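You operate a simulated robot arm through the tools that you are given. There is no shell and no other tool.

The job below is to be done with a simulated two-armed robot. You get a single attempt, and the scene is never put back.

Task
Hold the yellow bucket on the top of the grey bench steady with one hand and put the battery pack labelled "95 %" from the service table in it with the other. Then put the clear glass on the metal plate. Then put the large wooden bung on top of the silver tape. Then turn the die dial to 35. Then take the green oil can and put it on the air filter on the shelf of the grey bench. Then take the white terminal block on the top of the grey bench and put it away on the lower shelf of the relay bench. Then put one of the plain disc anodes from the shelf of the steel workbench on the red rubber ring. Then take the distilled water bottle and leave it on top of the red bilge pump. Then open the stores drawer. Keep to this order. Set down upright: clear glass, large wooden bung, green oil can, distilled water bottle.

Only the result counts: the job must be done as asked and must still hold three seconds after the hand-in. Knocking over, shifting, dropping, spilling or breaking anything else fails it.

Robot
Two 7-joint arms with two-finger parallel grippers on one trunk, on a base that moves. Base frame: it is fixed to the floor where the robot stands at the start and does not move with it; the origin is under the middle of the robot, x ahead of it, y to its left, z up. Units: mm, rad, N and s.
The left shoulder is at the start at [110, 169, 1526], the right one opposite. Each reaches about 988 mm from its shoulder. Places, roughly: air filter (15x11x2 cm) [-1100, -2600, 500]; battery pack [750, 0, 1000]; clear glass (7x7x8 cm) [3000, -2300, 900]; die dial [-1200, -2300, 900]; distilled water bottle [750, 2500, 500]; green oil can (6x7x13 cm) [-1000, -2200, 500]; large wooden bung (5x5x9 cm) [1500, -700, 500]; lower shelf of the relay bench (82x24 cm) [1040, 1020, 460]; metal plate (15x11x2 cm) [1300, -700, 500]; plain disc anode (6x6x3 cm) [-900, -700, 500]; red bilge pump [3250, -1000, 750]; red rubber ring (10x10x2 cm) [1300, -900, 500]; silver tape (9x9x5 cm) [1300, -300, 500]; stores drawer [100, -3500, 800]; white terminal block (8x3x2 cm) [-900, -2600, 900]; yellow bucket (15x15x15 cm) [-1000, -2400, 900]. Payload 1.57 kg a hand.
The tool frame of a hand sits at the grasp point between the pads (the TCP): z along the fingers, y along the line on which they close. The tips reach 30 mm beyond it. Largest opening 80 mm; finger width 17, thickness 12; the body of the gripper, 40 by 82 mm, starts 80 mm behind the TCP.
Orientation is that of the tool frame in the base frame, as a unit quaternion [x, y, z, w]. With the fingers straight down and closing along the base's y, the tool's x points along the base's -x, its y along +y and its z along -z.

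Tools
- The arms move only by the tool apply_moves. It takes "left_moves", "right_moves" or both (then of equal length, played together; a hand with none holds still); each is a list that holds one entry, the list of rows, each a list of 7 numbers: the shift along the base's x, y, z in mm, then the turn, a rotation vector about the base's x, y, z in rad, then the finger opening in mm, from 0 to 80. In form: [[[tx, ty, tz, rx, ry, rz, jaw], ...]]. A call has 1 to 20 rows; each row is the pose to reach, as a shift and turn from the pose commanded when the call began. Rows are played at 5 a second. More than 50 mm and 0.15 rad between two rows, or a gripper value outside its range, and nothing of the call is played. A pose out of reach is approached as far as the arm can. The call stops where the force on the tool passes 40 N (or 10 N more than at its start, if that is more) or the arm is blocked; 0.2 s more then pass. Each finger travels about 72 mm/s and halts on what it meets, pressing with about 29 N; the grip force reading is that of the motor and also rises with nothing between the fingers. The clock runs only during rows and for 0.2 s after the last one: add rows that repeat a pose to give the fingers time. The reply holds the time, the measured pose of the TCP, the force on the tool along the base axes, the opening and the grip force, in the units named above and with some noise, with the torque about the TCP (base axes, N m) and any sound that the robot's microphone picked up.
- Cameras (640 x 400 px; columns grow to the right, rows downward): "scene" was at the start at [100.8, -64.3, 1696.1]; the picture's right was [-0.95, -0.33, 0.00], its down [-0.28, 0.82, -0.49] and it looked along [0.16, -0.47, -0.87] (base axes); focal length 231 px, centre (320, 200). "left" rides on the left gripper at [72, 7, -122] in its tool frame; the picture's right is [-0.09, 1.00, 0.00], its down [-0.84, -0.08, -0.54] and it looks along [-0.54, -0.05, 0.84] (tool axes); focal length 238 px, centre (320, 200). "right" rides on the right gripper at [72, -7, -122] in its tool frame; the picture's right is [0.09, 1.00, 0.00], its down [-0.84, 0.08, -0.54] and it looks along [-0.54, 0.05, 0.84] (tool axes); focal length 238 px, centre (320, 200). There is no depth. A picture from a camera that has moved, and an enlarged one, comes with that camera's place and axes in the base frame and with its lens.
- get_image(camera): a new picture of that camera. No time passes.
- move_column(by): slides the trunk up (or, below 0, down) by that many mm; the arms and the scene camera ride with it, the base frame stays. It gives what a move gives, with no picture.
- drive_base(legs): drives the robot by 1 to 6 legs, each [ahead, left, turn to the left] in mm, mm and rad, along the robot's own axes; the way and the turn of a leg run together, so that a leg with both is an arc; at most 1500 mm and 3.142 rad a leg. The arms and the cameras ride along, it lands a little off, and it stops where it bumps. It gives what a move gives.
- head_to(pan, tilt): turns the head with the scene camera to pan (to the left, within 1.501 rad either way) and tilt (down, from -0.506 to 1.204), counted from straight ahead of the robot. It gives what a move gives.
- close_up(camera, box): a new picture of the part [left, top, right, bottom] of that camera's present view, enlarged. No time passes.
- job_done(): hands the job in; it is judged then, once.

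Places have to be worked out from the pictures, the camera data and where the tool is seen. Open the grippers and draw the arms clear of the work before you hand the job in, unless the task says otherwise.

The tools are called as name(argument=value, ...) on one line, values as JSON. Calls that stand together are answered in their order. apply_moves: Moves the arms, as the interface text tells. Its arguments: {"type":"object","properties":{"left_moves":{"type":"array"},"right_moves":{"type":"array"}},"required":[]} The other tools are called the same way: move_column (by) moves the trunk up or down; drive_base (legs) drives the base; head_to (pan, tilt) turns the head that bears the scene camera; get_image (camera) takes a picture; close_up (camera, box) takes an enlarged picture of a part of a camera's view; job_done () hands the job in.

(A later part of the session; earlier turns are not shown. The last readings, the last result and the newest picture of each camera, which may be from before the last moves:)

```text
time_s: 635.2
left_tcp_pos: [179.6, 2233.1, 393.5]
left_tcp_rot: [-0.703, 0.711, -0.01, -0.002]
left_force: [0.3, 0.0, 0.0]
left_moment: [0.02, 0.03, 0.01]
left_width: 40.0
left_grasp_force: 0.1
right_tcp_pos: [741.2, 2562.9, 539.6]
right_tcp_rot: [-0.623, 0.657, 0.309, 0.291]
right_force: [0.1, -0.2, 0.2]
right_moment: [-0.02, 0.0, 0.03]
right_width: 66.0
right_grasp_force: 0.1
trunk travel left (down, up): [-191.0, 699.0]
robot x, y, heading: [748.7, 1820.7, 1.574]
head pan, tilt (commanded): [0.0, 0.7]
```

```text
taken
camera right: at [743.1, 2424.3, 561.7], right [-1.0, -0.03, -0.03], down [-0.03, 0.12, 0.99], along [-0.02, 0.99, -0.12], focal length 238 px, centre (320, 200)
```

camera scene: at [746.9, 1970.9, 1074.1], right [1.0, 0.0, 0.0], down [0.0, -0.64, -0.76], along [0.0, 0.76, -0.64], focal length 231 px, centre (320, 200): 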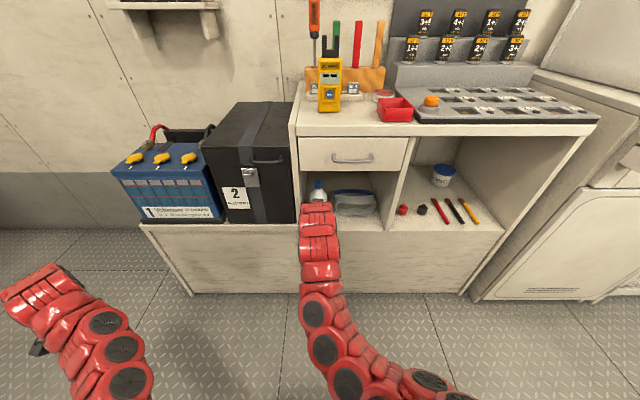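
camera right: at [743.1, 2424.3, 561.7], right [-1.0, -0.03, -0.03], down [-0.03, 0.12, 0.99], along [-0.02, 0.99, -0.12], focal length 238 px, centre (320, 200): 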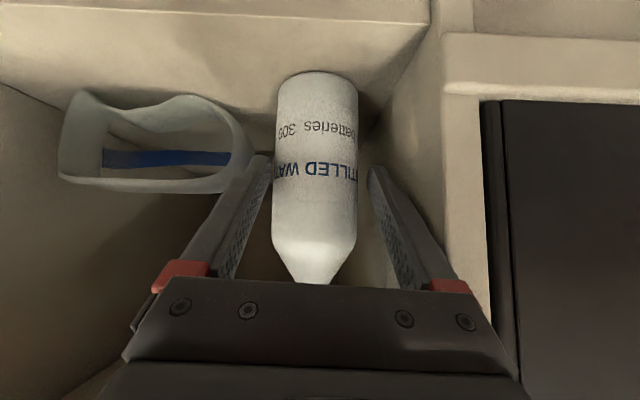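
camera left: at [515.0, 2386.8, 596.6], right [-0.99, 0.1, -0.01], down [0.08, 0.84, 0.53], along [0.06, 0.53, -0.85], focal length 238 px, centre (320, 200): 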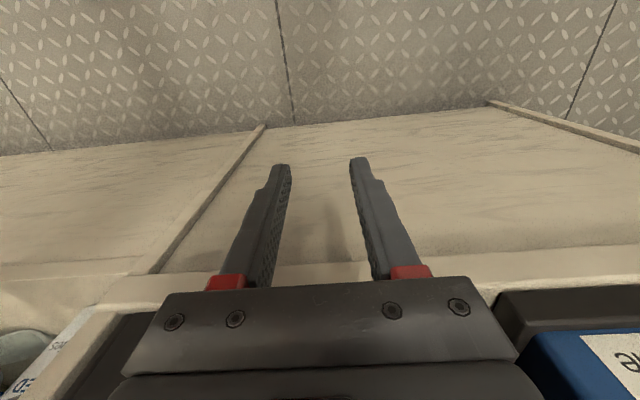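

The bottle is ≈2.5 mm toward +x. I shift and advance 9 mm, then close.

apply_moves(right_moves=[[[3, 0, 0, 0, 0, 0, 68], [3, 0, 0, 0, 0, 0, 68]]])

drive_base(legs=[[10, 0, 0]])

get_image(camera="right")

```text
time_s: 635.9
left_tcp_pos: [180.3, 2232.4, 394.8]
left_tcp_rot: [-0.704, 0.71, -0.01, -0.003]
left_force: [0.3, -0.5, -0.5]
left_moment: [-0.01, -0.03, 0.01]
left_width: 39.9
left_grasp_force: 0.0
right_tcp_pos: [743.8, 2564.9, 539.4]
right_tcp_rot: [-0.623, 0.658, 0.308, 0.291]
right_force: [0.0, -0.9, 0.4]
right_moment: [-0.01, 0.0, -0.01]
right_width: 68.0
right_grasp_force: 0.1
trunk travel left (down, up): [-191.0, 699.0]
robot x, y, heading: [746.5, 1822.0, 1.573]
head pan, tilt (commanded): [0.0, 0.7]
```

```text
time_s: 636.6
left_tcp_pos: [178.2, 2243.3, 394.4]
left_tcp_rot: [-0.703, 0.711, -0.009, -0.002]
left_force: [0.1, -0.1, -0.4]
left_moment: [-0.01, 0.0, 0.01]
left_width: 40.1
left_grasp_force: 0.1
right_tcp_pos: [743.7, 2573.5, 539.8]
right_tcp_rot: [-0.623, 0.658, 0.308, 0.29]
right_force: [-0.7, 0.6, -0.5]
right_moment: [0.0, 0.01, 0.0]
right_width: 67.9
right_grasp_force: 0.1
trunk travel left (down, up): [-191.0, 699.0]
robot x, y, heading: [746.8, 1835.1, 1.573]
head pan, tilt (commanded): [0.0, 0.7]
```

```text
taken
camera right: at [745.1, 2435.1, 562.3], right [-1.0, -0.02, -0.03], down [-0.03, 0.12, 0.99], along [-0.02, 0.99, -0.12], focal length 238 px, centre (320, 200)
```

right: 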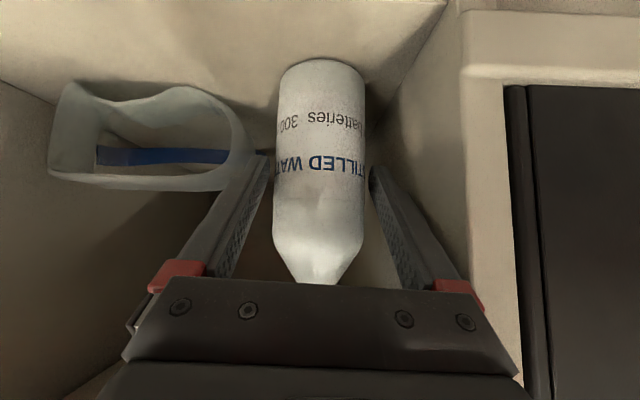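

Centred. I close on the bottle and lift.

apply_moves(right_moves=[[[0, 0, 0, 0, 0, 0, 60], [0, 0, 0, 0, 0, 0, 52], [0, 0, 0, 0, 0, 0, 45], [0, 0, 0, 0, 0, 0, 40], [0, 0, 0, 0, 0, 0, 40], [0, 0, 0, 0, 0, 0, 40]]])

move_column(by=30)

get_image(camera="right")

```text
time_s: 638.0
left_tcp_pos: [179.5, 2242.3, 393.4]
left_tcp_rot: [-0.703, 0.711, -0.01, -0.003]
left_force: [-0.2, -0.5, 0.0]
left_moment: [-0.01, 0.01, -0.02]
left_width: 39.9
left_grasp_force: 0.0
right_tcp_pos: [744.0, 2574.0, 539.5]
right_tcp_rot: [-0.623, 0.657, 0.308, 0.291]
right_force: [-0.2, -0.3, 0.4]
right_moment: [-0.11, -0.03, -0.04]
right_width: 60.0
right_grasp_force: 28.5
trunk travel left (down, up): [-191.0, 699.0]
robot x, y, heading: [748.4, 1830.9, 1.567]
head pan, tilt (commanded): [0.0, 0.7]
```

```text
time_s: 638.7
left_tcp_pos: [179.4, 2242.9, 422.9]
left_tcp_rot: [-0.703, 0.711, -0.01, -0.003]
left_force: [-0.5, -0.1, -1.0]
left_moment: [0.02, -0.02, -0.02]
left_width: 40.0
left_grasp_force: 0.1
right_tcp_pos: [743.1, 2575.0, 569.4]
right_tcp_rot: [-0.622, 0.658, 0.308, 0.291]
right_force: [-0.2, 0.7, -2.5]
right_moment: [-0.06, -0.01, 0.01]
right_width: 59.9
right_grasp_force: 29.0
trunk travel left (down, up): [-221.0, 669.0]
robot x, y, heading: [747.9, 1832.3, 1.567]
head pan, tilt (commanded): [0.0, 0.7]
```

```text
taken
camera right: at [745.1, 2435.3, 592.0], right [-1.0, -0.02, -0.03], down [-0.03, 0.12, 0.99], along [-0.02, 0.99, -0.12], focal length 238 px, centre (320, 200)
```

right: 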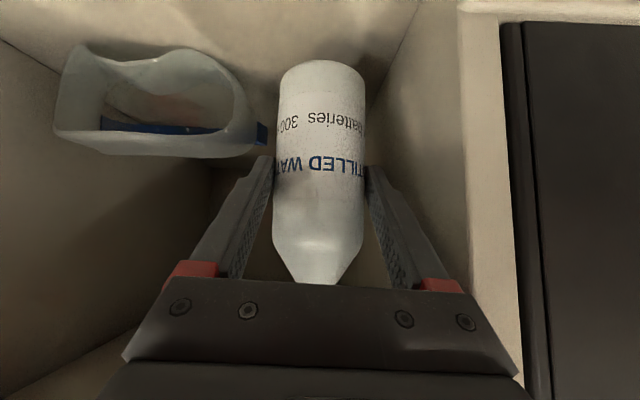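

The bottle is held (60 mm, ≈2.5 N). I back out 250 mm and turn right to face +x.

drive_base(legs=[[-250, 0, 0], [0, 0, -1.567]])

head_to(pan=0.0, tilt=0.45)

get_image(camera="scene")

```text
time_s: 644.5
left_tcp_pos: [1181.4, 2136.5, 423.8]
left_tcp_rot: [0.025, 1.0, -0.005, -0.009]
left_force: [0.1, 0.1, 0.0]
left_moment: [0.0, -0.04, 0.02]
left_width: 39.7
left_grasp_force: 0.1
right_tcp_pos: [1488.2, 1559.8, 570.7]
right_tcp_rot: [0.043, 0.905, 0.003, 0.423]
right_force: [1.3, -0.1, -4.1]
right_moment: [-0.02, 0.11, 0.02]
right_width: 59.7
right_grasp_force: 29.0
trunk travel left (down, up): [-221.0, 669.0]
robot x, y, heading: [746.0, 1586.3, -0.041]
head pan, tilt (commanded): [0.0, 0.7]
```

```text
time_s: 645.2
left_tcp_pos: [1179.7, 2136.5, 422.1]
left_tcp_rot: [0.024, 1.0, -0.004, -0.009]
left_force: [0.8, 0.5, -0.1]
left_moment: [0.02, 0.0, -0.01]
left_width: 40.0
left_grasp_force: 0.0
right_tcp_pos: [1489.8, 1559.9, 569.8]
right_tcp_rot: [0.044, 0.905, 0.003, 0.423]
right_force: [-0.7, -0.7, -3.0]
right_moment: [-0.03, 0.08, 0.01]
right_width: 59.5
right_grasp_force: 28.8
trunk travel left (down, up): [-221.0, 669.0]
robot x, y, heading: [746.0, 1584.2, -0.038]
head pan, tilt (commanded): [0.0, 0.45]
```

```text
taken
camera scene: at [918.5, 1575.7, 1126.2], right [-0.04, -1.0, 0.0], down [-0.44, 0.02, -0.9], along [0.9, -0.04, -0.44], focal length 231 px, centre (320, 200)
```

scene: 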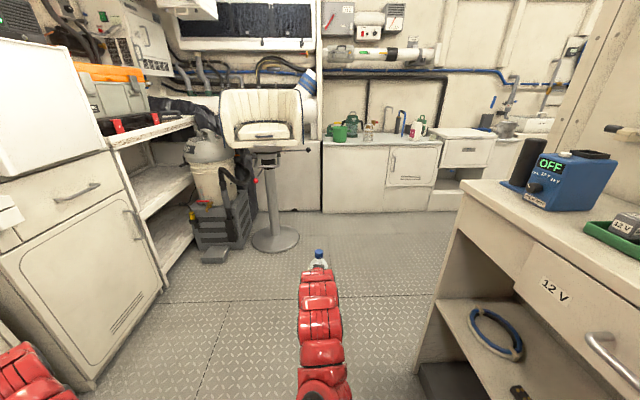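

To pass the stool safely I keep facing +x, lower the arms below seat height, and move around by strafing. First lower the trunk 120 mm and move to x≈1715.

move_column(by=-120)

drive_base(legs=[[0, -85, 0.038], [965, 0, 0]])

get_image(camera="scene")

```text
time_s: 646.7
left_tcp_pos: [1181.3, 2136.1, 303.3]
left_tcp_rot: [0.025, 1.0, -0.005, -0.009]
left_force: [0.3, 1.1, -0.2]
left_moment: [-0.01, 0.01, -0.05]
left_width: 40.1
left_grasp_force: 0.1
right_tcp_pos: [1490.0, 1559.3, 450.4]
right_tcp_rot: [0.043, 0.905, 0.003, 0.423]
right_force: [0.6, 0.4, -3.8]
right_moment: [-0.03, 0.05, -0.02]
right_width: 59.3
right_grasp_force: 29.0
trunk travel left (down, up): [-101.0, 789.0]
robot x, y, heading: [749.1, 1583.2, -0.037]
head pan, tilt (commanded): [0.0, 0.45]
```

```text
time_s: 652.3
left_tcp_pos: [2113.5, 2040.4, 303.8]
left_tcp_rot: [0.023, 1.0, -0.005, -0.008]
left_force: [-0.4, -1.1, 0.2]
left_moment: [0.0, 0.0, 0.02]
left_width: 40.0
left_grasp_force: 0.1
right_tcp_pos: [2426.1, 1467.3, 450.3]
right_tcp_rot: [0.039, 0.905, 0.005, 0.423]
right_force: [-0.5, 0.0, -4.1]
right_moment: [-0.04, 0.09, 0.01]
right_width: 58.9
right_grasp_force: 29.5
trunk travel left (down, up): [-101.0, 789.0]
robot x, y, heading: [1686.2, 1490.4, -0.029]
head pan, tilt (commanded): [0.0, 0.45]
```

```text
taken
camera scene: at [1855.3, 1479.1, 1006.2], right [-0.03, -1.0, 0.0], down [-0.44, 0.01, -0.9], along [0.9, -0.03, -0.44], focal length 231 px, centre (320, 200)
```

scene: 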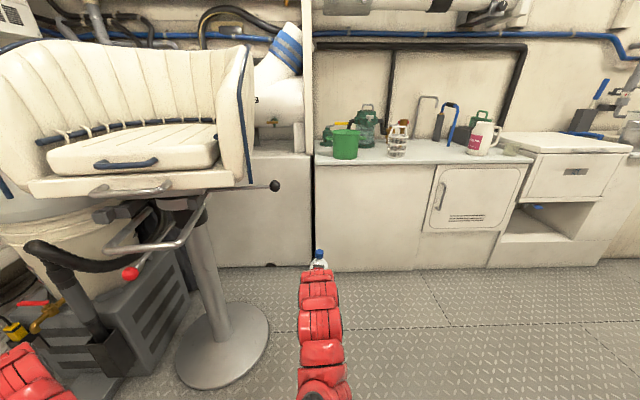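

I'm next to the stool with clearance. I strafe right 325 mm, go ahead 265 mm and then strafe right down the aisle.

drive_base(legs=[[0, -325, 0.03], [265, 0, 0]])

get_image(camera="scene")

```text
time_s: 654.0
left_tcp_pos: [2194.6, 1849.2, 302.9]
left_tcp_rot: [0.097, 0.995, -0.007, -0.007]
left_force: [-0.7, 0.5, 0.7]
left_moment: [0.02, -0.01, -0.01]
left_width: 40.0
left_grasp_force: 0.1
right_tcp_pos: [2421.0, 1237.0, 448.9]
right_tcp_rot: [0.107, 0.9, -0.028, 0.421]
right_force: [0.1, -0.3, -3.1]
right_moment: [0.04, 0.06, -0.04]
right_width: 58.9
right_grasp_force: 29.4
trunk travel left (down, up): [-101.0, 789.0]
robot x, y, heading: [1684.6, 1360.4, -0.173]
head pan, tilt (commanded): [0.0, 0.45]
stopped in leg 1: the robot was blocked; the commanded pose is now the measured one
```

```text
taken
camera scene: at [1857.1, 1331.4, 1006.2], right [-0.17, -0.98, 0.0], down [-0.43, 0.07, -0.9], along [0.89, -0.16, -0.44], focal length 231 px, centre (320, 200)
```

scene: 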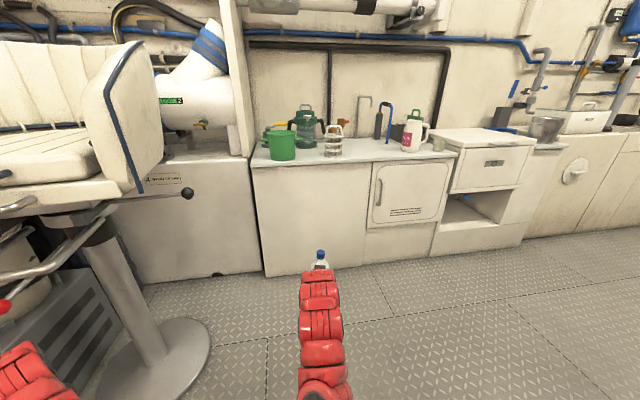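

I clipped the relay bench's corner. I move ahead 80 mm to x≈1765, straighten, then continue strafing right.

drive_base(legs=[[85, 0, 0], [0, 0, 0.173]])

head_to(pan=-1.3, tilt=0.7)

get_image(camera="scene")

```text
time_s: 655.8
left_tcp_pos: [2194.7, 1917.0, 303.3]
left_tcp_rot: [0.031, 0.999, -0.007, -0.008]
left_force: [0.7, -0.1, 0.0]
left_moment: [-0.01, 0.04, -0.01]
left_width: 40.2
left_grasp_force: 0.0
right_tcp_pos: [2501.1, 1339.0, 447.8]
right_tcp_rot: [0.045, 0.906, 0.002, 0.421]
right_force: [-0.3, 0.0, -3.4]
right_moment: [0.0, 0.06, 0.0]
right_width: 58.8
right_grasp_force: 28.6
trunk travel left (down, up): [-101.0, 789.0]
robot x, y, heading: [1758.5, 1368.6, -0.04]
head pan, tilt (commanded): [0.0, 0.45]
stopped in leg 2: the robot was blocked; the commanded pose is now the measured one
```

```text
time_s: 657.3
left_tcp_pos: [2196.1, 1916.6, 304.1]
left_tcp_rot: [0.03, 1.0, -0.007, -0.007]
left_force: [-0.2, 0.3, -0.2]
left_moment: [0.01, 0.01, 0.01]
left_width: 39.7
left_grasp_force: 0.0
right_tcp_pos: [2500.6, 1339.1, 448.8]
right_tcp_rot: [0.045, 0.906, 0.001, 0.421]
right_force: [0.6, -0.3, -3.2]
right_moment: [0.03, 0.09, 0.01]
right_width: 58.9
right_grasp_force: 29.3
trunk travel left (down, up): [-101.0, 789.0]
robot x, y, heading: [1759.5, 1369.8, -0.041]
head pan, tilt (commanded): [-1.3, 0.7]
```

```text
taken
camera scene: at [1857.2, 1280.8, 984.1], right [-0.97, -0.23, 0.0], down [-0.15, 0.63, -0.77], along [0.17, -0.75, -0.64], focal length 231 px, centre (320, 200)
```

scene: 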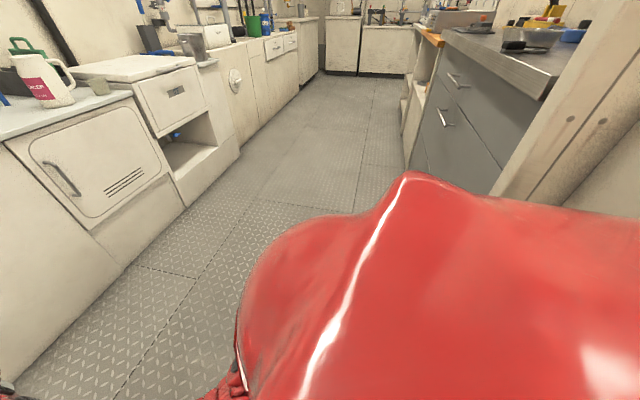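

Rotation left is blocked by the bench corner; I instead turn right (clockwise) to face −y, which swings the left arm out below the seat, then strafe left to x≈1950.

drive_base(legs=[[40, 0, 0], [0, 0, -0.5]])

get_image(camera="left")

head_to(pan=0.9, tilt=0.5)

get_image(camera="scene")

```text
time_s: 659.6
left_tcp_pos: [2443.9, 1641.0, 303.9]
left_tcp_rot: [0.275, 0.961, -0.004, -0.008]
left_force: [-0.8, -0.2, 1.1]
left_moment: [0.01, -0.01, -0.02]
left_width: 39.9
left_grasp_force: 0.1
right_tcp_pos: [2437.9, 988.4, 448.9]
right_tcp_rot: [0.266, 0.867, -0.103, 0.409]
right_force: [0.1, 0.4, -2.8]
right_moment: [0.04, 0.05, 0.01]
right_width: 59.0
right_grasp_force: 29.1
trunk travel left (down, up): [-101.0, 789.0]
robot x, y, heading: [1796.6, 1366.1, -0.534]
head pan, tilt (commanded): [-1.3, 0.7]
```

```text
taken
camera left: at [2388.9, 1685.2, 426.6], right [0.6, 0.8, -0.01], down [0.68, -0.51, 0.53], along [0.42, -0.33, -0.85], focal length 238 px, centre (320, 200)
```

left: 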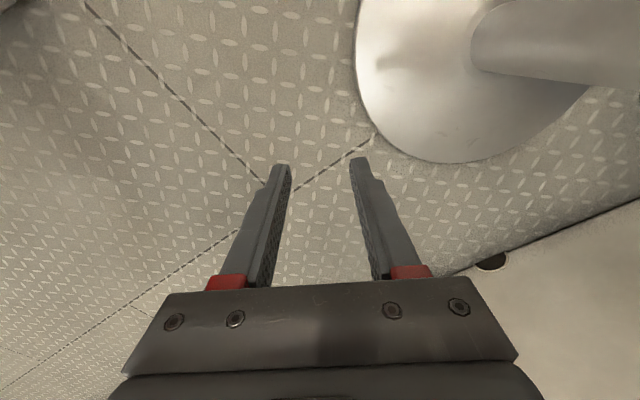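

```text
time_s: 661.7
left_tcp_pos: [2443.8, 1640.5, 304.7]
left_tcp_rot: [0.274, 0.962, -0.003, -0.008]
left_force: [0.4, -0.4, 0.1]
left_moment: [-0.01, -0.01, -0.02]
left_width: 40.1
left_grasp_force: 0.1
right_tcp_pos: [2437.9, 987.8, 448.6]
right_tcp_rot: [0.267, 0.867, -0.103, 0.409]
right_force: [1.0, 0.3, -4.6]
right_moment: [0.06, 0.03, -0.02]
right_width: 58.9
right_grasp_force: 29.5
trunk travel left (down, up): [-101.0, 789.0]
robot x, y, heading: [1796.8, 1366.7, -0.538]
head pan, tilt (commanded): [0.901, 0.499]
```

```text
taken
camera scene: at [1951.9, 1356.2, 1001.8], right [0.35, -0.94, 0.0], down [-0.45, -0.17, -0.88], along [0.82, 0.31, -0.48], focal length 231 px, centre (320, 200)
```

scene: 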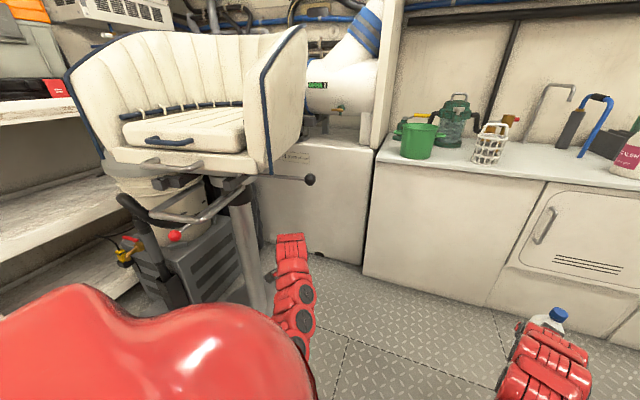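

Clear of the stool. I finish the right turn to face −y and strafe left to x≈1960.

drive_base(legs=[[0, 0, -0.5], [0, 0, -0.533], [0, 165, 0]])

head_to(pan=0.0, tilt=0.5)

get_image(camera="scene")

```text
time_s: 665.9
left_tcp_pos: [2539.5, 977.2, 303.6]
left_tcp_rot: [0.701, 0.713, 0.001, -0.009]
left_force: [0.7, -0.2, 0.7]
left_moment: [0.03, 0.0, 0.0]
left_width: 40.0
left_grasp_force: 0.1
right_tcp_pos: [1986.7, 630.0, 448.1]
right_tcp_rot: [0.649, 0.632, -0.287, 0.31]
right_force: [-0.2, 0.0, -2.6]
right_moment: [0.08, -0.02, -0.05]
right_width: 58.9
right_grasp_force: 29.3
trunk travel left (down, up): [-101.0, 789.0]
robot x, y, heading: [1960.5, 1371.8, -1.536]
head pan, tilt (commanded): [0.901, 0.499]
```

```text
time_s: 667.1
left_tcp_pos: [2539.3, 976.5, 305.0]
left_tcp_rot: [0.702, 0.712, 0.001, -0.009]
left_force: [0.2, 0.2, -0.5]
left_moment: [0.02, 0.0, 0.0]
left_width: 40.1
left_grasp_force: 0.1
right_tcp_pos: [1985.5, 630.1, 447.9]
right_tcp_rot: [0.649, 0.633, -0.286, 0.31]
right_force: [0.2, -0.1, -3.6]
right_moment: [0.05, -0.04, 0.0]
right_width: 58.9
right_grasp_force: 28.6
trunk travel left (down, up): [-101.0, 789.0]
robot x, y, heading: [1957.7, 1370.1, -1.543]
head pan, tilt (commanded): [0.0, 0.499]
```

```text
taken
camera scene: at [1964.6, 1198.9, 1001.7], right [-1.0, -0.03, 0.0], down [-0.02, 0.48, -0.88], along [0.03, -0.88, -0.48], focal length 231 px, centre (320, 200)
```

scene: 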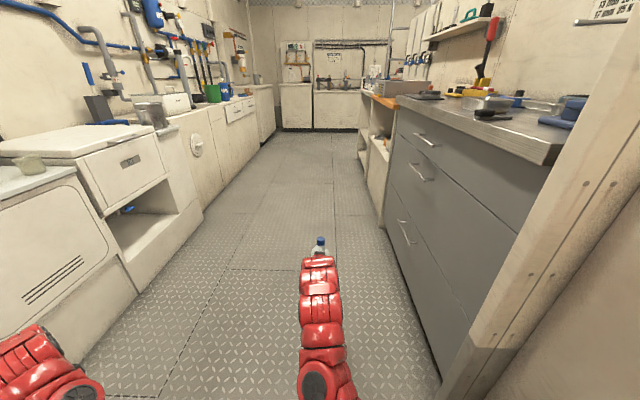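

The aisle is clear. I shift to x≈2150 and drive down to y≈−905.

drive_base(legs=[[0, 190, -0.028], [1500, 0, 0], [775, 0, 0]])

get_image(camera="scene")

```text
time_s: 679.7
left_tcp_pos: [2758.4, -1343.8, 304.6]
left_tcp_rot: [0.707, 0.707, 0.001, -0.01]
left_force: [-0.1, 1.6, -0.8]
left_moment: [-0.03, 0.01, -0.01]
left_width: 40.1
left_grasp_force: 0.0
right_tcp_pos: [2201.3, -1683.9, 447.7]
right_tcp_rot: [0.655, 0.628, -0.289, 0.307]
right_force: [-0.9, -0.2, -3.9]
right_moment: [0.09, 0.03, 0.02]
right_width: 59.1
right_grasp_force: 28.4
trunk travel left (down, up): [-101.0, 789.0]
robot x, y, heading: [2185.7, -945.1, -1.556]
head pan, tilt (commanded): [0.0, 0.499]
```

```text
taken
camera scene: at [2187.9, -1113.8, 1001.7], right [-1.0, -0.02, 0.0], down [-0.01, 0.48, -0.88], along [0.02, -0.88, -0.48], focal length 231 px, centre (320, 200)
```

scene: 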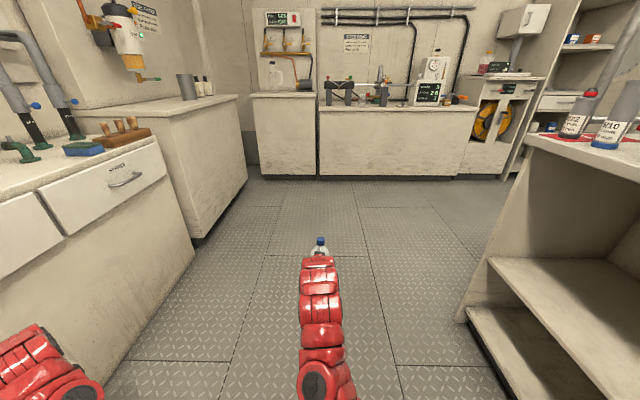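

I shift right to x≈2030, turn left to face +x, and raise the trunk 400 mm.

drive_base(legs=[[0, -155, 0], [0, 0, 1.556]])

move_column(by=400)

head_to(pan=0.0, tilt=0.5)

get_image(camera="scene")

get_image(camera="right")

```text
time_s: 684.8
left_tcp_pos: [2451.1, -379.9, 303.8]
left_tcp_rot: [0.013, 1.0, -0.007, -0.008]
left_force: [0.1, -0.3, 0.4]
left_moment: [-0.01, 0.02, 0.03]
left_width: 39.8
left_grasp_force: 0.0
right_tcp_pos: [2776.4, -947.8, 448.2]
right_tcp_rot: [0.03, 0.906, 0.008, 0.422]
right_force: [-0.6, -0.1, -3.7]
right_moment: [-0.02, 0.1, 0.01]
right_width: 59.1
right_grasp_force: 28.6
trunk travel left (down, up): [-101.0, 789.0]
robot x, y, heading: [2034.5, -946.1, -0.007]
head pan, tilt (commanded): [0.0, 0.499]
```

```text
time_s: 688.7
left_tcp_pos: [2452.2, -379.3, 704.1]
left_tcp_rot: [0.013, 1.0, -0.007, -0.007]
left_force: [-0.6, 0.7, -0.5]
left_moment: [0.03, 0.01, -0.05]
left_width: 39.9
left_grasp_force: 0.1
right_tcp_pos: [2775.4, -946.1, 849.0]
right_tcp_rot: [0.03, 0.906, 0.008, 0.421]
right_force: [0.3, 0.5, -3.6]
right_moment: [-0.03, 0.11, 0.01]
right_width: 59.1
right_grasp_force: 28.6
trunk travel left (down, up): [-501.0, 389.0]
robot x, y, heading: [2031.4, -947.3, -0.006]
head pan, tilt (commanded): [0.0, 0.499]
```

```text
time_s: 689.3
left_tcp_pos: [2450.7, -380.2, 704.8]
left_tcp_rot: [0.012, 1.0, -0.007, -0.008]
left_force: [-0.2, -0.4, -0.1]
left_moment: [0.02, 0.0, 0.0]
left_width: 39.9
left_grasp_force: 0.0
right_tcp_pos: [2775.6, -946.4, 847.6]
right_tcp_rot: [0.031, 0.907, 0.007, 0.421]
right_force: [0.6, 0.4, -3.3]
right_moment: [0.01, 0.09, -0.03]
right_width: 59.4
right_grasp_force: 29.1
trunk travel left (down, up): [-501.0, 389.0]
robot x, y, heading: [2034.2, -944.5, -0.007]
head pan, tilt (commanded): [0.0, 0.499]
```

```text
taken
camera scene: at [2204.4, -946.2, 1401.7], right [-0.01, -1.0, 0.0], down [-0.48, 0.0, -0.88], along [0.88, -0.01, -0.48], focal length 231 px, centre (320, 200)
```

scene: 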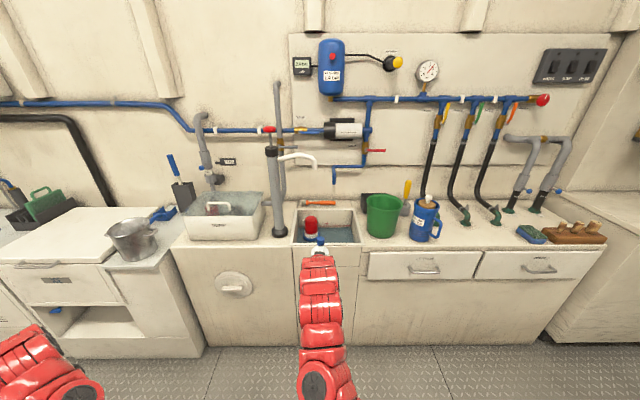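

```text
taken
camera right: at [2636.1, -946.7, 871.1], right [-0.01, 1.0, -0.03], down [0.13, 0.03, 0.99], along [0.99, 0.01, -0.13], focal length 238 px, centre (320, 200)
```

right: 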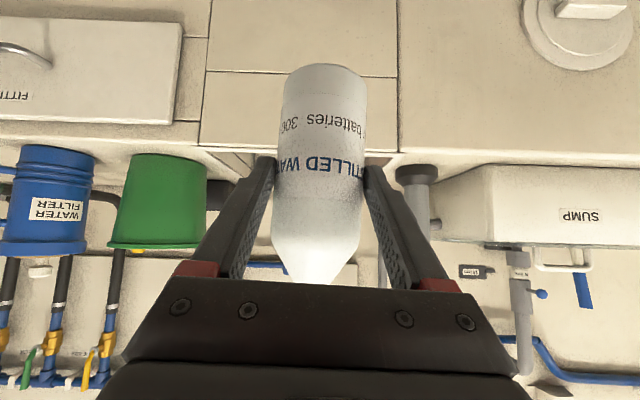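

I zoom in on the tank and the pump from here.

close_up(camera="scene", box=[240, 140, 400, 260])

```text
3.33 times, centred on (320, 200) of scene
camera zoom: at [2204.4, -946.2, 1401.7], right [-0.01, -1.0, 0.0], down [-0.48, 0.0, -0.88], along [0.88, -0.01, -0.48], focal length 770 px, centre (320, 200)
```

zoom: 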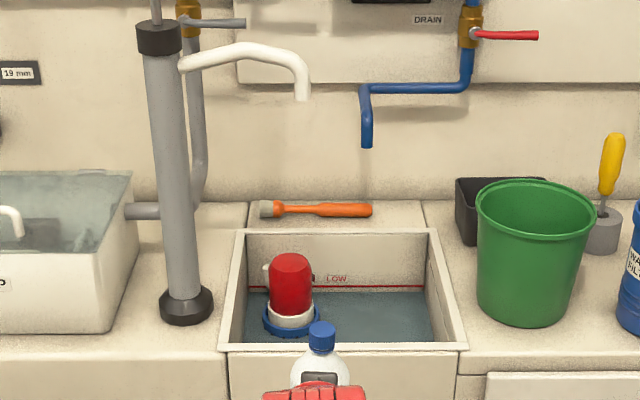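

Better triangulation: the pump's cap top is at ≈(3214, -907, 749), tank rim ≈770, spout end ≈(3073, -931, 1064+). I align y (strafe left 39 mm) and advance 150 mm at base height ≈785.

drive_base(legs=[[150, 39, 0.006]])

get_image(camera="right")

close_up(camera="scene", box=[240, 140, 420, 270])

```text
time_s: 690.6
left_tcp_pos: [2593.8, -339.7, 703.1]
left_tcp_rot: [0.011, 1.0, -0.007, -0.008]
left_force: [0.5, 0.1, -0.7]
left_moment: [0.01, 0.01, -0.01]
left_width: 40.1
left_grasp_force: 0.2
right_tcp_pos: [2922.3, -905.2, 848.6]
right_tcp_rot: [0.028, 0.907, 0.008, 0.42]
right_force: [0.3, 0.8, -2.9]
right_moment: [0.01, 0.09, 0.0]
right_width: 59.0
right_grasp_force: 28.9
trunk travel left (down, up): [-501.0, 389.0]
robot x, y, heading: [2182.2, -903.0, -0.003]
head pan, tilt (commanded): [0.0, 0.499]
```

```text
taken
camera right: at [2782.0, -904.8, 870.4], right [-0.02, 1.0, -0.03], down [0.13, 0.03, 0.99], along [0.99, 0.01, -0.13], focal length 238 px, centre (320, 200)
```

right: 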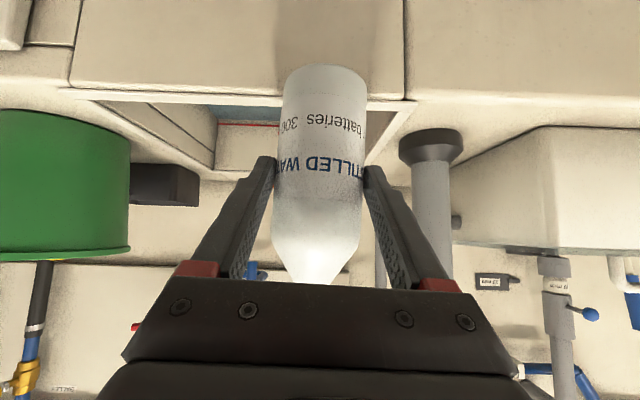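

```text
3.08 times, centred on (330, 205) of scene
camera zoom: at [2350.9, -905.9, 1401.6], right [0.0, -1.0, 0.0], down [-0.48, 0.0, -0.88], along [0.88, 0.0, -0.48], focal length 710 px, centre (289, 185)
```

zoom: 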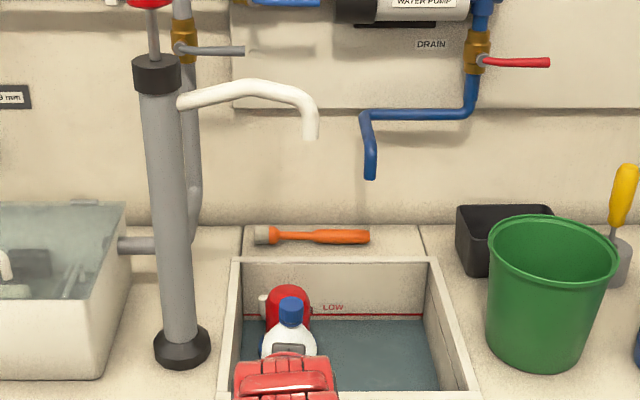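

Re-picking the cap's top centre gives ≈(3193, -907, 750.6). I drive 112 mm over the tank rim, then lower 22 mm.

drive_base(legs=[[112, 0, 0]])

move_column(by=-20)

get_image(camera="right")

close_up(camera="scene", box=[240, 150, 420, 270])

```text
time_s: 691.8
left_tcp_pos: [2705.5, -339.5, 703.2]
left_tcp_rot: [0.01, 1.0, -0.006, -0.009]
left_force: [-0.1, 0.1, -0.4]
left_moment: [-0.01, 0.02, -0.01]
left_width: 40.0
left_grasp_force: 0.0
right_tcp_pos: [3033.0, -905.1, 846.5]
right_tcp_rot: [0.028, 0.907, 0.008, 0.421]
right_force: [-0.9, 0.0, -3.1]
right_moment: [0.0, 0.06, 0.0]
right_width: 59.0
right_grasp_force: 29.1
trunk travel left (down, up): [-501.0, 389.0]
robot x, y, heading: [2288.4, -906.2, -0.003]
head pan, tilt (commanded): [0.0, 0.499]
```

```text
time_s: 692.5
left_tcp_pos: [2702.9, -339.1, 685.6]
left_tcp_rot: [0.011, 1.0, -0.007, -0.007]
left_force: [-0.3, 0.3, -0.2]
left_moment: [-0.03, -0.05, 0.01]
left_width: 39.9
left_grasp_force: 0.0
right_tcp_pos: [3030.4, -905.4, 828.3]
right_tcp_rot: [0.028, 0.906, 0.009, 0.422]
right_force: [0.1, 0.2, -3.3]
right_moment: [0.0, 0.06, 0.01]
right_width: 59.1
right_grasp_force: 29.3
trunk travel left (down, up): [-481.0, 409.0]
robot x, y, heading: [2292.3, -906.7, -0.007]
head pan, tilt (commanded): [0.0, 0.499]
```

```text
taken
camera right: at [2891.2, -905.6, 851.2], right [-0.02, 1.0, -0.03], down [0.13, 0.03, 0.99], along [0.99, 0.01, -0.13], focal length 238 px, centre (320, 200)
```

right: 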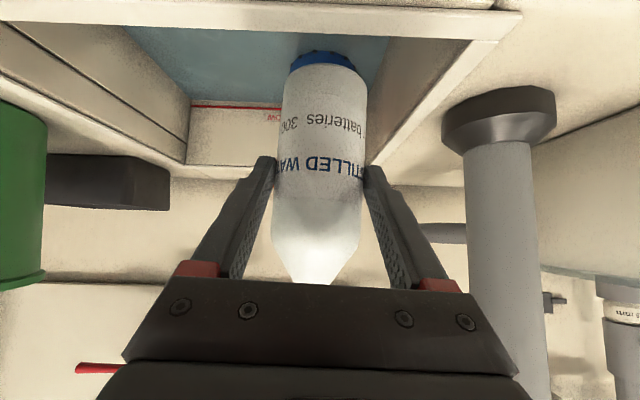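

```text
3.33 times, centred on (330, 210) of scene
camera zoom: at [2459.2, -906.8, 1381.8], right [0.0, -1.0, 0.0], down [-0.48, 0.0, -0.88], along [0.88, 0.0, -0.48], focal length 770 px, centre (287, 167)
```

zoom: 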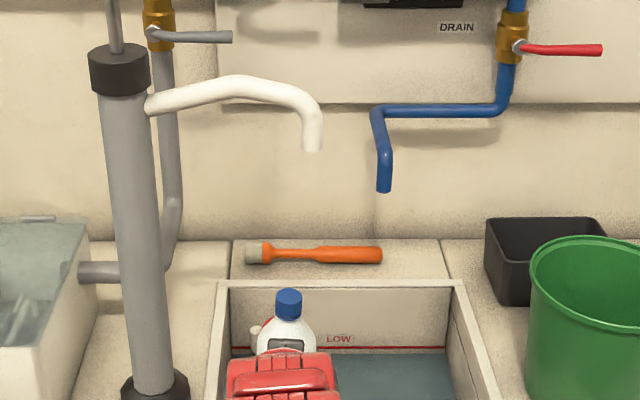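

The pump's blue base is visible behind the bottle, ≈3 mm to +y. I shift 3 mm and drive 115 mm further.

apply_moves(right_moves=[[[0, 3, 0, 0, 0, 0, 40], [0, 3, 0, 0, 0, 0, 40]]])

drive_base(legs=[[90, 0, 0]])

get_image(camera="right")

close_up(camera="scene", box=[240, 130, 420, 270])

```text
time_s: 693.1
left_tcp_pos: [2704.9, -339.0, 684.6]
left_tcp_rot: [0.01, 1.0, -0.007, -0.008]
left_force: [1.0, 0.4, 0.3]
left_moment: [-0.01, -0.04, 0.0]
left_width: 39.9
left_grasp_force: 0.1
right_tcp_pos: [3031.5, -902.8, 827.6]
right_tcp_rot: [0.028, 0.906, 0.008, 0.422]
right_force: [-1.0, 0.1, -4.1]
right_moment: [0.0, 0.07, 0.01]
right_width: 59.2
right_grasp_force: 29.5
trunk travel left (down, up): [-481.0, 409.0]
robot x, y, heading: [2291.1, -904.5, -0.0]
head pan, tilt (commanded): [0.0, 0.499]
```

```text
time_s: 694.2
left_tcp_pos: [2795.1, -338.9, 683.7]
left_tcp_rot: [0.011, 1.0, -0.007, -0.007]
left_force: [0.7, -0.3, 0.3]
left_moment: [0.01, 0.0, 0.0]
left_width: 40.1
left_grasp_force: 0.1
right_tcp_pos: [3122.0, -903.9, 827.5]
right_tcp_rot: [0.028, 0.907, 0.008, 0.42]
right_force: [-2.0, 0.0, -2.2]
right_moment: [0.03, 0.26, 0.02]
right_width: 59.2
right_grasp_force: 29.1
trunk travel left (down, up): [-481.0, 409.0]
robot x, y, heading: [2381.6, -907.3, 0.001]
head pan, tilt (commanded): [0.0, 0.499]
```

```text
taken
camera right: at [2982.1, -903.8, 850.1], right [-0.02, 1.0, -0.03], down [0.13, 0.03, 0.99], along [0.99, 0.01, -0.13], focal length 238 px, centre (320, 200)
```

right: 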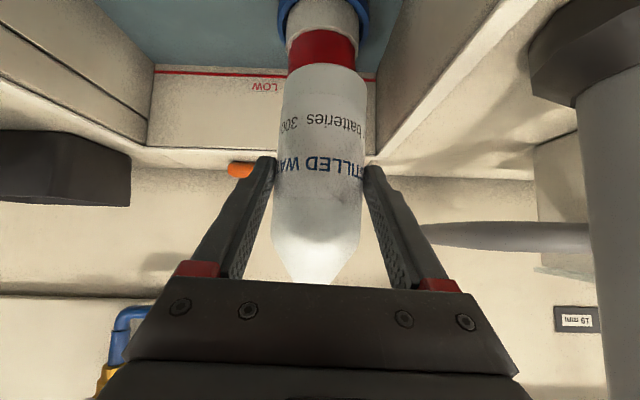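

```text
2.86 times, centred on (330, 200) of scene
camera zoom: at [2551.0, -907.0, 1381.6], right [0.0, -1.0, 0.0], down [-0.48, 0.0, -0.88], along [0.88, 0.0, -0.48], focal length 660 px, centre (291, 200)
```

zoom: 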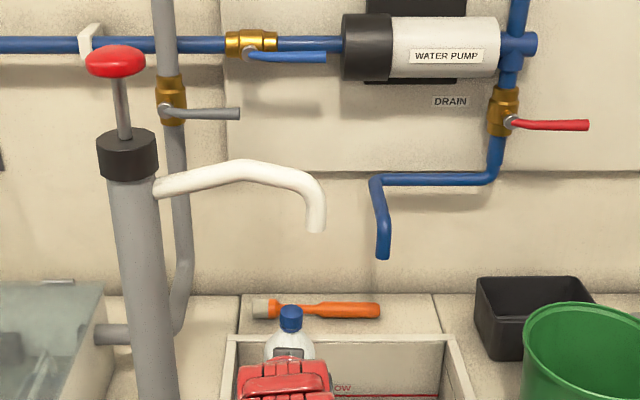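

There's slight contact (−2 N): the bottle's base already meets the cap's near edge, so the cap is a bit higher than estimated. I raise 18 mm.

move_column(by=18)

get_image(camera="right")

```text
time_s: 694.9
left_tcp_pos: [2793.5, -340.4, 702.1]
left_tcp_rot: [0.011, 1.0, -0.007, -0.008]
left_force: [0.1, 0.1, -0.4]
left_moment: [0.03, -0.01, 0.01]
left_width: 40.2
left_grasp_force: 0.0
right_tcp_pos: [3120.9, -902.5, 844.3]
right_tcp_rot: [0.028, 0.907, 0.009, 0.421]
right_force: [0.1, 0.4, -3.1]
right_moment: [0.01, 0.09, 0.01]
right_width: 59.0
right_grasp_force: 29.6
trunk travel left (down, up): [-499.0, 391.0]
robot x, y, heading: [2380.5, -903.1, -0.001]
head pan, tilt (commanded): [0.0, 0.499]
```

```text
taken
camera right: at [2981.7, -903.7, 868.2], right [-0.02, 1.0, -0.03], down [0.13, 0.03, 0.99], along [0.99, 0.01, -0.13], focal length 238 px, centre (320, 200)
```

right: 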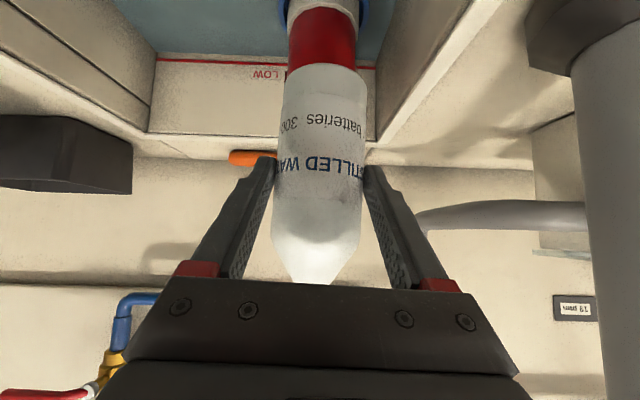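

Freed. From this view the cap is centred at ≈(3193, -903), top ≈764. I drive the remaining 56 mm with the base ≈17 mm above it.

drive_base(legs=[[56, 0, 0]])

get_image(camera="right")

close_up(camera="scene", box=[240, 130, 420, 270])

```text
time_s: 695.8
left_tcp_pos: [2848.6, -338.5, 701.1]
left_tcp_rot: [0.01, 1.0, -0.007, -0.008]
left_force: [0.3, -1.5, 0.0]
left_moment: [0.01, 0.02, 0.02]
left_width: 39.9
left_grasp_force: 0.0
right_tcp_pos: [3177.7, -901.9, 845.5]
right_tcp_rot: [0.027, 0.907, 0.008, 0.421]
right_force: [0.1, 0.1, -3.9]
right_moment: [0.02, 0.04, 0.02]
right_width: 59.3
right_grasp_force: 29.3
trunk travel left (down, up): [-499.0, 391.0]
robot x, y, heading: [2431.8, -906.1, 0.002]
head pan, tilt (commanded): [0.0, 0.499]
```

```text
taken
camera right: at [3037.2, -903.1, 867.5], right [-0.02, 1.0, -0.03], down [0.13, 0.03, 0.99], along [0.99, 0.01, -0.13], focal length 238 px, centre (320, 200)
```

right: 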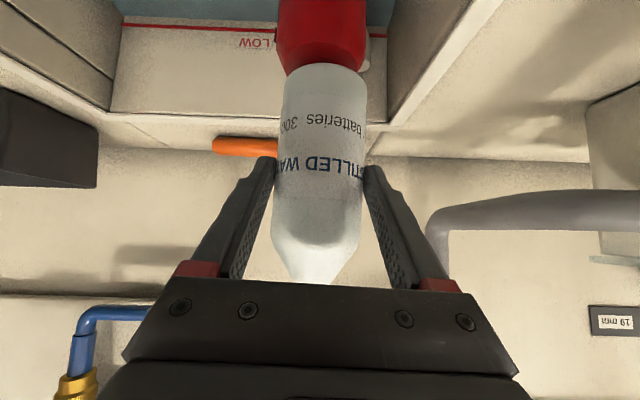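

```text
2.86 times, centred on (330, 200) of scene
camera zoom: at [2606.5, -906.9, 1399.5], right [0.0, -1.0, 0.0], down [-0.48, 0.0, -0.88], along [0.88, 0.0, -0.48], focal length 660 px, centre (291, 200)
```

zoom: 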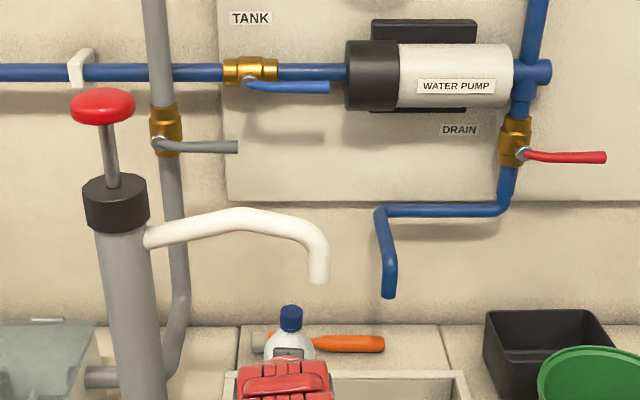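

The bottle is over the red cap (offset ≤5 mm). I advance 4 mm and lower step by step.

drive_base(legs=[[4, 0, 0]])

move_column(by=-8)

move_column(by=-4)

get_image(camera="right")

```text
time_s: 696.5
left_tcp_pos: [2852.5, -339.3, 701.9]
left_tcp_rot: [0.01, 1.0, -0.007, -0.008]
left_force: [0.1, 0.1, 0.1]
left_moment: [-0.01, -0.01, -0.03]
left_width: 39.9
left_grasp_force: 0.0
right_tcp_pos: [3181.1, -902.3, 844.6]
right_tcp_rot: [0.028, 0.907, 0.008, 0.421]
right_force: [-0.8, 0.6, -2.4]
right_moment: [0.0, 0.1, 0.0]
right_width: 58.8
right_grasp_force: 28.8
trunk travel left (down, up): [-499.0, 391.0]
robot x, y, heading: [2438.9, -906.5, -0.002]
head pan, tilt (commanded): [0.0, 0.499]
```

```text
time_s: 697.1
left_tcp_pos: [2852.1, -340.2, 693.7]
left_tcp_rot: [0.009, 1.0, -0.007, -0.008]
left_force: [0.0, 0.1, -0.9]
left_moment: [0.02, -0.03, 0.0]
left_width: 40.1
left_grasp_force: 0.1
right_tcp_pos: [3181.6, -901.4, 837.4]
right_tcp_rot: [0.027, 0.907, 0.009, 0.42]
right_force: [0.7, 0.4, -2.2]
right_moment: [0.01, 0.09, 0.02]
right_width: 58.8
right_grasp_force: 29.0
trunk travel left (down, up): [-491.0, 399.0]
robot x, y, heading: [2436.5, -906.1, -0.002]
head pan, tilt (commanded): [0.0, 0.499]
```

```text
time_s: 697.6
left_tcp_pos: [2852.3, -339.8, 690.0]
left_tcp_rot: [0.01, 1.0, -0.007, -0.007]
left_force: [0.4, 0.6, 0.2]
left_moment: [0.0, -0.02, 0.0]
left_width: 40.1
left_grasp_force: 0.1
right_tcp_pos: [3181.2, -903.2, 833.2]
right_tcp_rot: [0.026, 0.907, 0.009, 0.421]
right_force: [0.3, 0.2, -3.5]
right_moment: [-0.02, 0.09, 0.0]
right_width: 58.8
right_grasp_force: 29.2
trunk travel left (down, up): [-487.0, 403.0]
robot x, y, heading: [2437.7, -903.4, -0.0]
head pan, tilt (commanded): [0.0, 0.499]
```

```text
taken
camera right: at [3040.0, -903.1, 856.3], right [-0.02, 1.0, -0.03], down [0.13, 0.03, 0.99], along [0.99, 0.01, -0.13], focal length 238 px, centre (320, 200)
```

right: 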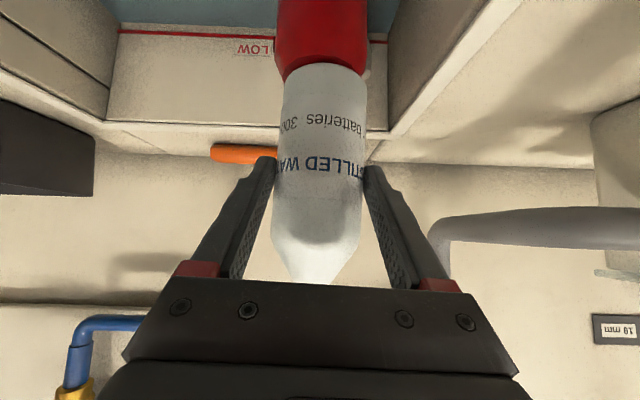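

Almost touching. I continue with 3 mm steps.

move_column(by=-3)

move_column(by=-3)

```text
time_s: 698.2
left_tcp_pos: [2852.0, -339.3, 688.4]
left_tcp_rot: [0.009, 1.0, -0.007, -0.007]
left_force: [-0.2, 0.1, -0.3]
left_moment: [0.01, 0.0, 0.0]
left_width: 39.9
left_grasp_force: 0.1
right_tcp_pos: [3181.0, -901.9, 830.8]
right_tcp_rot: [0.027, 0.906, 0.009, 0.423]
right_force: [1.8, -0.6, 2.9]
right_moment: [-0.16, -0.19, 0.01]
right_width: 58.9
right_grasp_force: 29.1
trunk travel left (down, up): [-484.0, 406.0]
robot x, y, heading: [2440.1, -906.0, -0.002]
head pan, tilt (commanded): [0.0, 0.499]
```

```text
time_s: 698.7
left_tcp_pos: [2852.1, -339.3, 685.0]
left_tcp_rot: [0.01, 1.0, -0.007, -0.007]
left_force: [0.5, -0.8, 0.7]
left_moment: [0.03, -0.01, -0.05]
left_width: 40.0
left_grasp_force: 0.1
right_tcp_pos: [3179.2, -901.2, 830.5]
right_tcp_rot: [0.026, 0.906, 0.009, 0.423]
right_force: [3.1, 2.0, 16.9]
right_moment: [-0.39, -0.58, 0.05]
right_width: 59.0
right_grasp_force: 29.0
trunk travel left (down, up): [-481.0, 409.0]
robot x, y, heading: [2435.4, -902.8, 0.002]
head pan, tilt (commanded): [0.0, 0.499]
```

Contact: the cap's top is flat enough and at ≈767. I relieve 3 mm and open the fingers slowly.

move_column(by=3)

get_image(camera="right")

```text
time_s: 699.2
left_tcp_pos: [2851.7, -338.5, 686.7]
left_tcp_rot: [0.01, 1.0, -0.006, -0.008]
left_force: [0.1, -0.5, 0.0]
left_moment: [-0.02, 0.04, 0.03]
left_width: 40.1
left_grasp_force: 0.2
right_tcp_pos: [3180.3, -901.9, 830.5]
right_tcp_rot: [0.027, 0.907, 0.008, 0.421]
right_force: [2.9, 2.4, 7.5]
right_moment: [-0.18, -0.5, 0.13]
right_width: 59.1
right_grasp_force: 28.5
trunk travel left (down, up): [-484.0, 406.0]
robot x, y, heading: [2435.3, -908.6, 0.002]
head pan, tilt (commanded): [0.0, 0.499]
```

```text
taken
camera right: at [3039.2, -902.7, 853.6], right [-0.02, 1.0, -0.03], down [0.13, 0.03, 0.99], along [0.99, 0.01, -0.13], focal length 238 px, centre (320, 200)
```

right: 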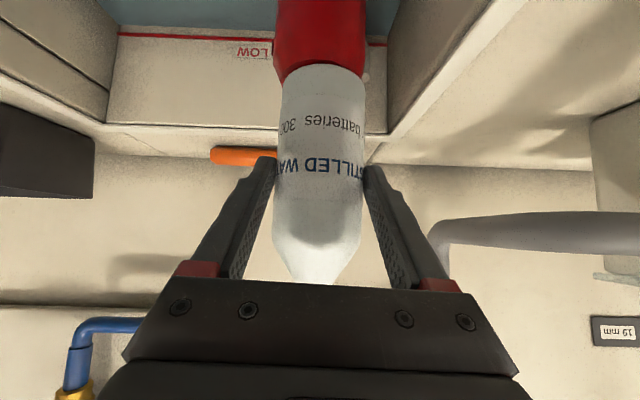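

I open by only ~1.5 mm per side first, to see whether the bottle stays put.

apply_moves(right_moves=[[[0, 0, 0, 0, 0, 0, 60.5], [0, 0, 0, 0, 0, 0, 62], [0, 0, 0, 0, 0, 0, 62]]])

get_image(camera="right")

close_up(camera="scene", box=[270, 190, 390, 270])

```text
time_s: 700.0
left_tcp_pos: [2852.2, -339.5, 687.4]
left_tcp_rot: [0.01, 1.0, -0.007, -0.008]
left_force: [-0.3, 0.6, 0.9]
left_moment: [0.0, 0.03, -0.02]
left_width: 40.1
left_grasp_force: 0.2
right_tcp_pos: [3180.4, -901.9, 831.4]
right_tcp_rot: [0.027, 0.907, 0.009, 0.421]
right_force: [-0.5, -0.8, 0.2]
right_moment: [-0.03, -0.04, 0.02]
right_width: 62.1
right_grasp_force: 0.1
trunk travel left (down, up): [-484.0, 406.0]
robot x, y, heading: [2437.5, -904.2, -0.004]
head pan, tilt (commanded): [0.0, 0.499]
```

```text
taken
camera right: at [3039.7, -903.2, 853.4], right [-0.02, 1.0, -0.03], down [0.13, 0.03, 0.99], along [0.99, 0.01, -0.13], focal length 238 px, centre (320, 200)
```

right: 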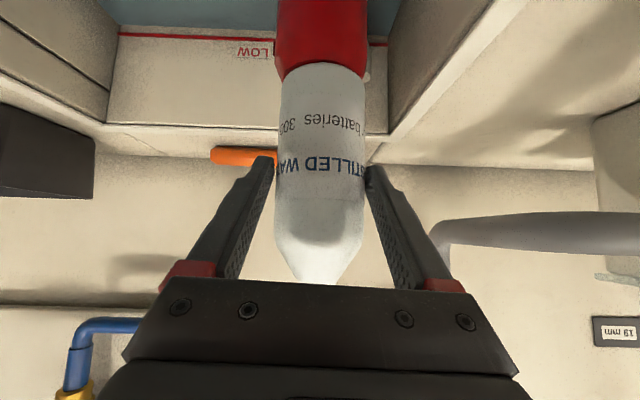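

```text
5.00 times, centred on (330, 230) of scene
camera zoom: at [2608.0, -907.0, 1384.8], right [0.0, -1.0, 0.0], down [-0.48, 0.0, -0.88], along [0.88, 0.0, -0.48], focal length 1154 px, centre (270, 50)
```

zoom: 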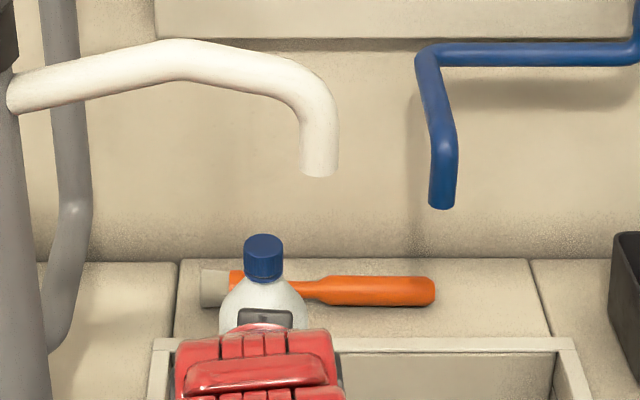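

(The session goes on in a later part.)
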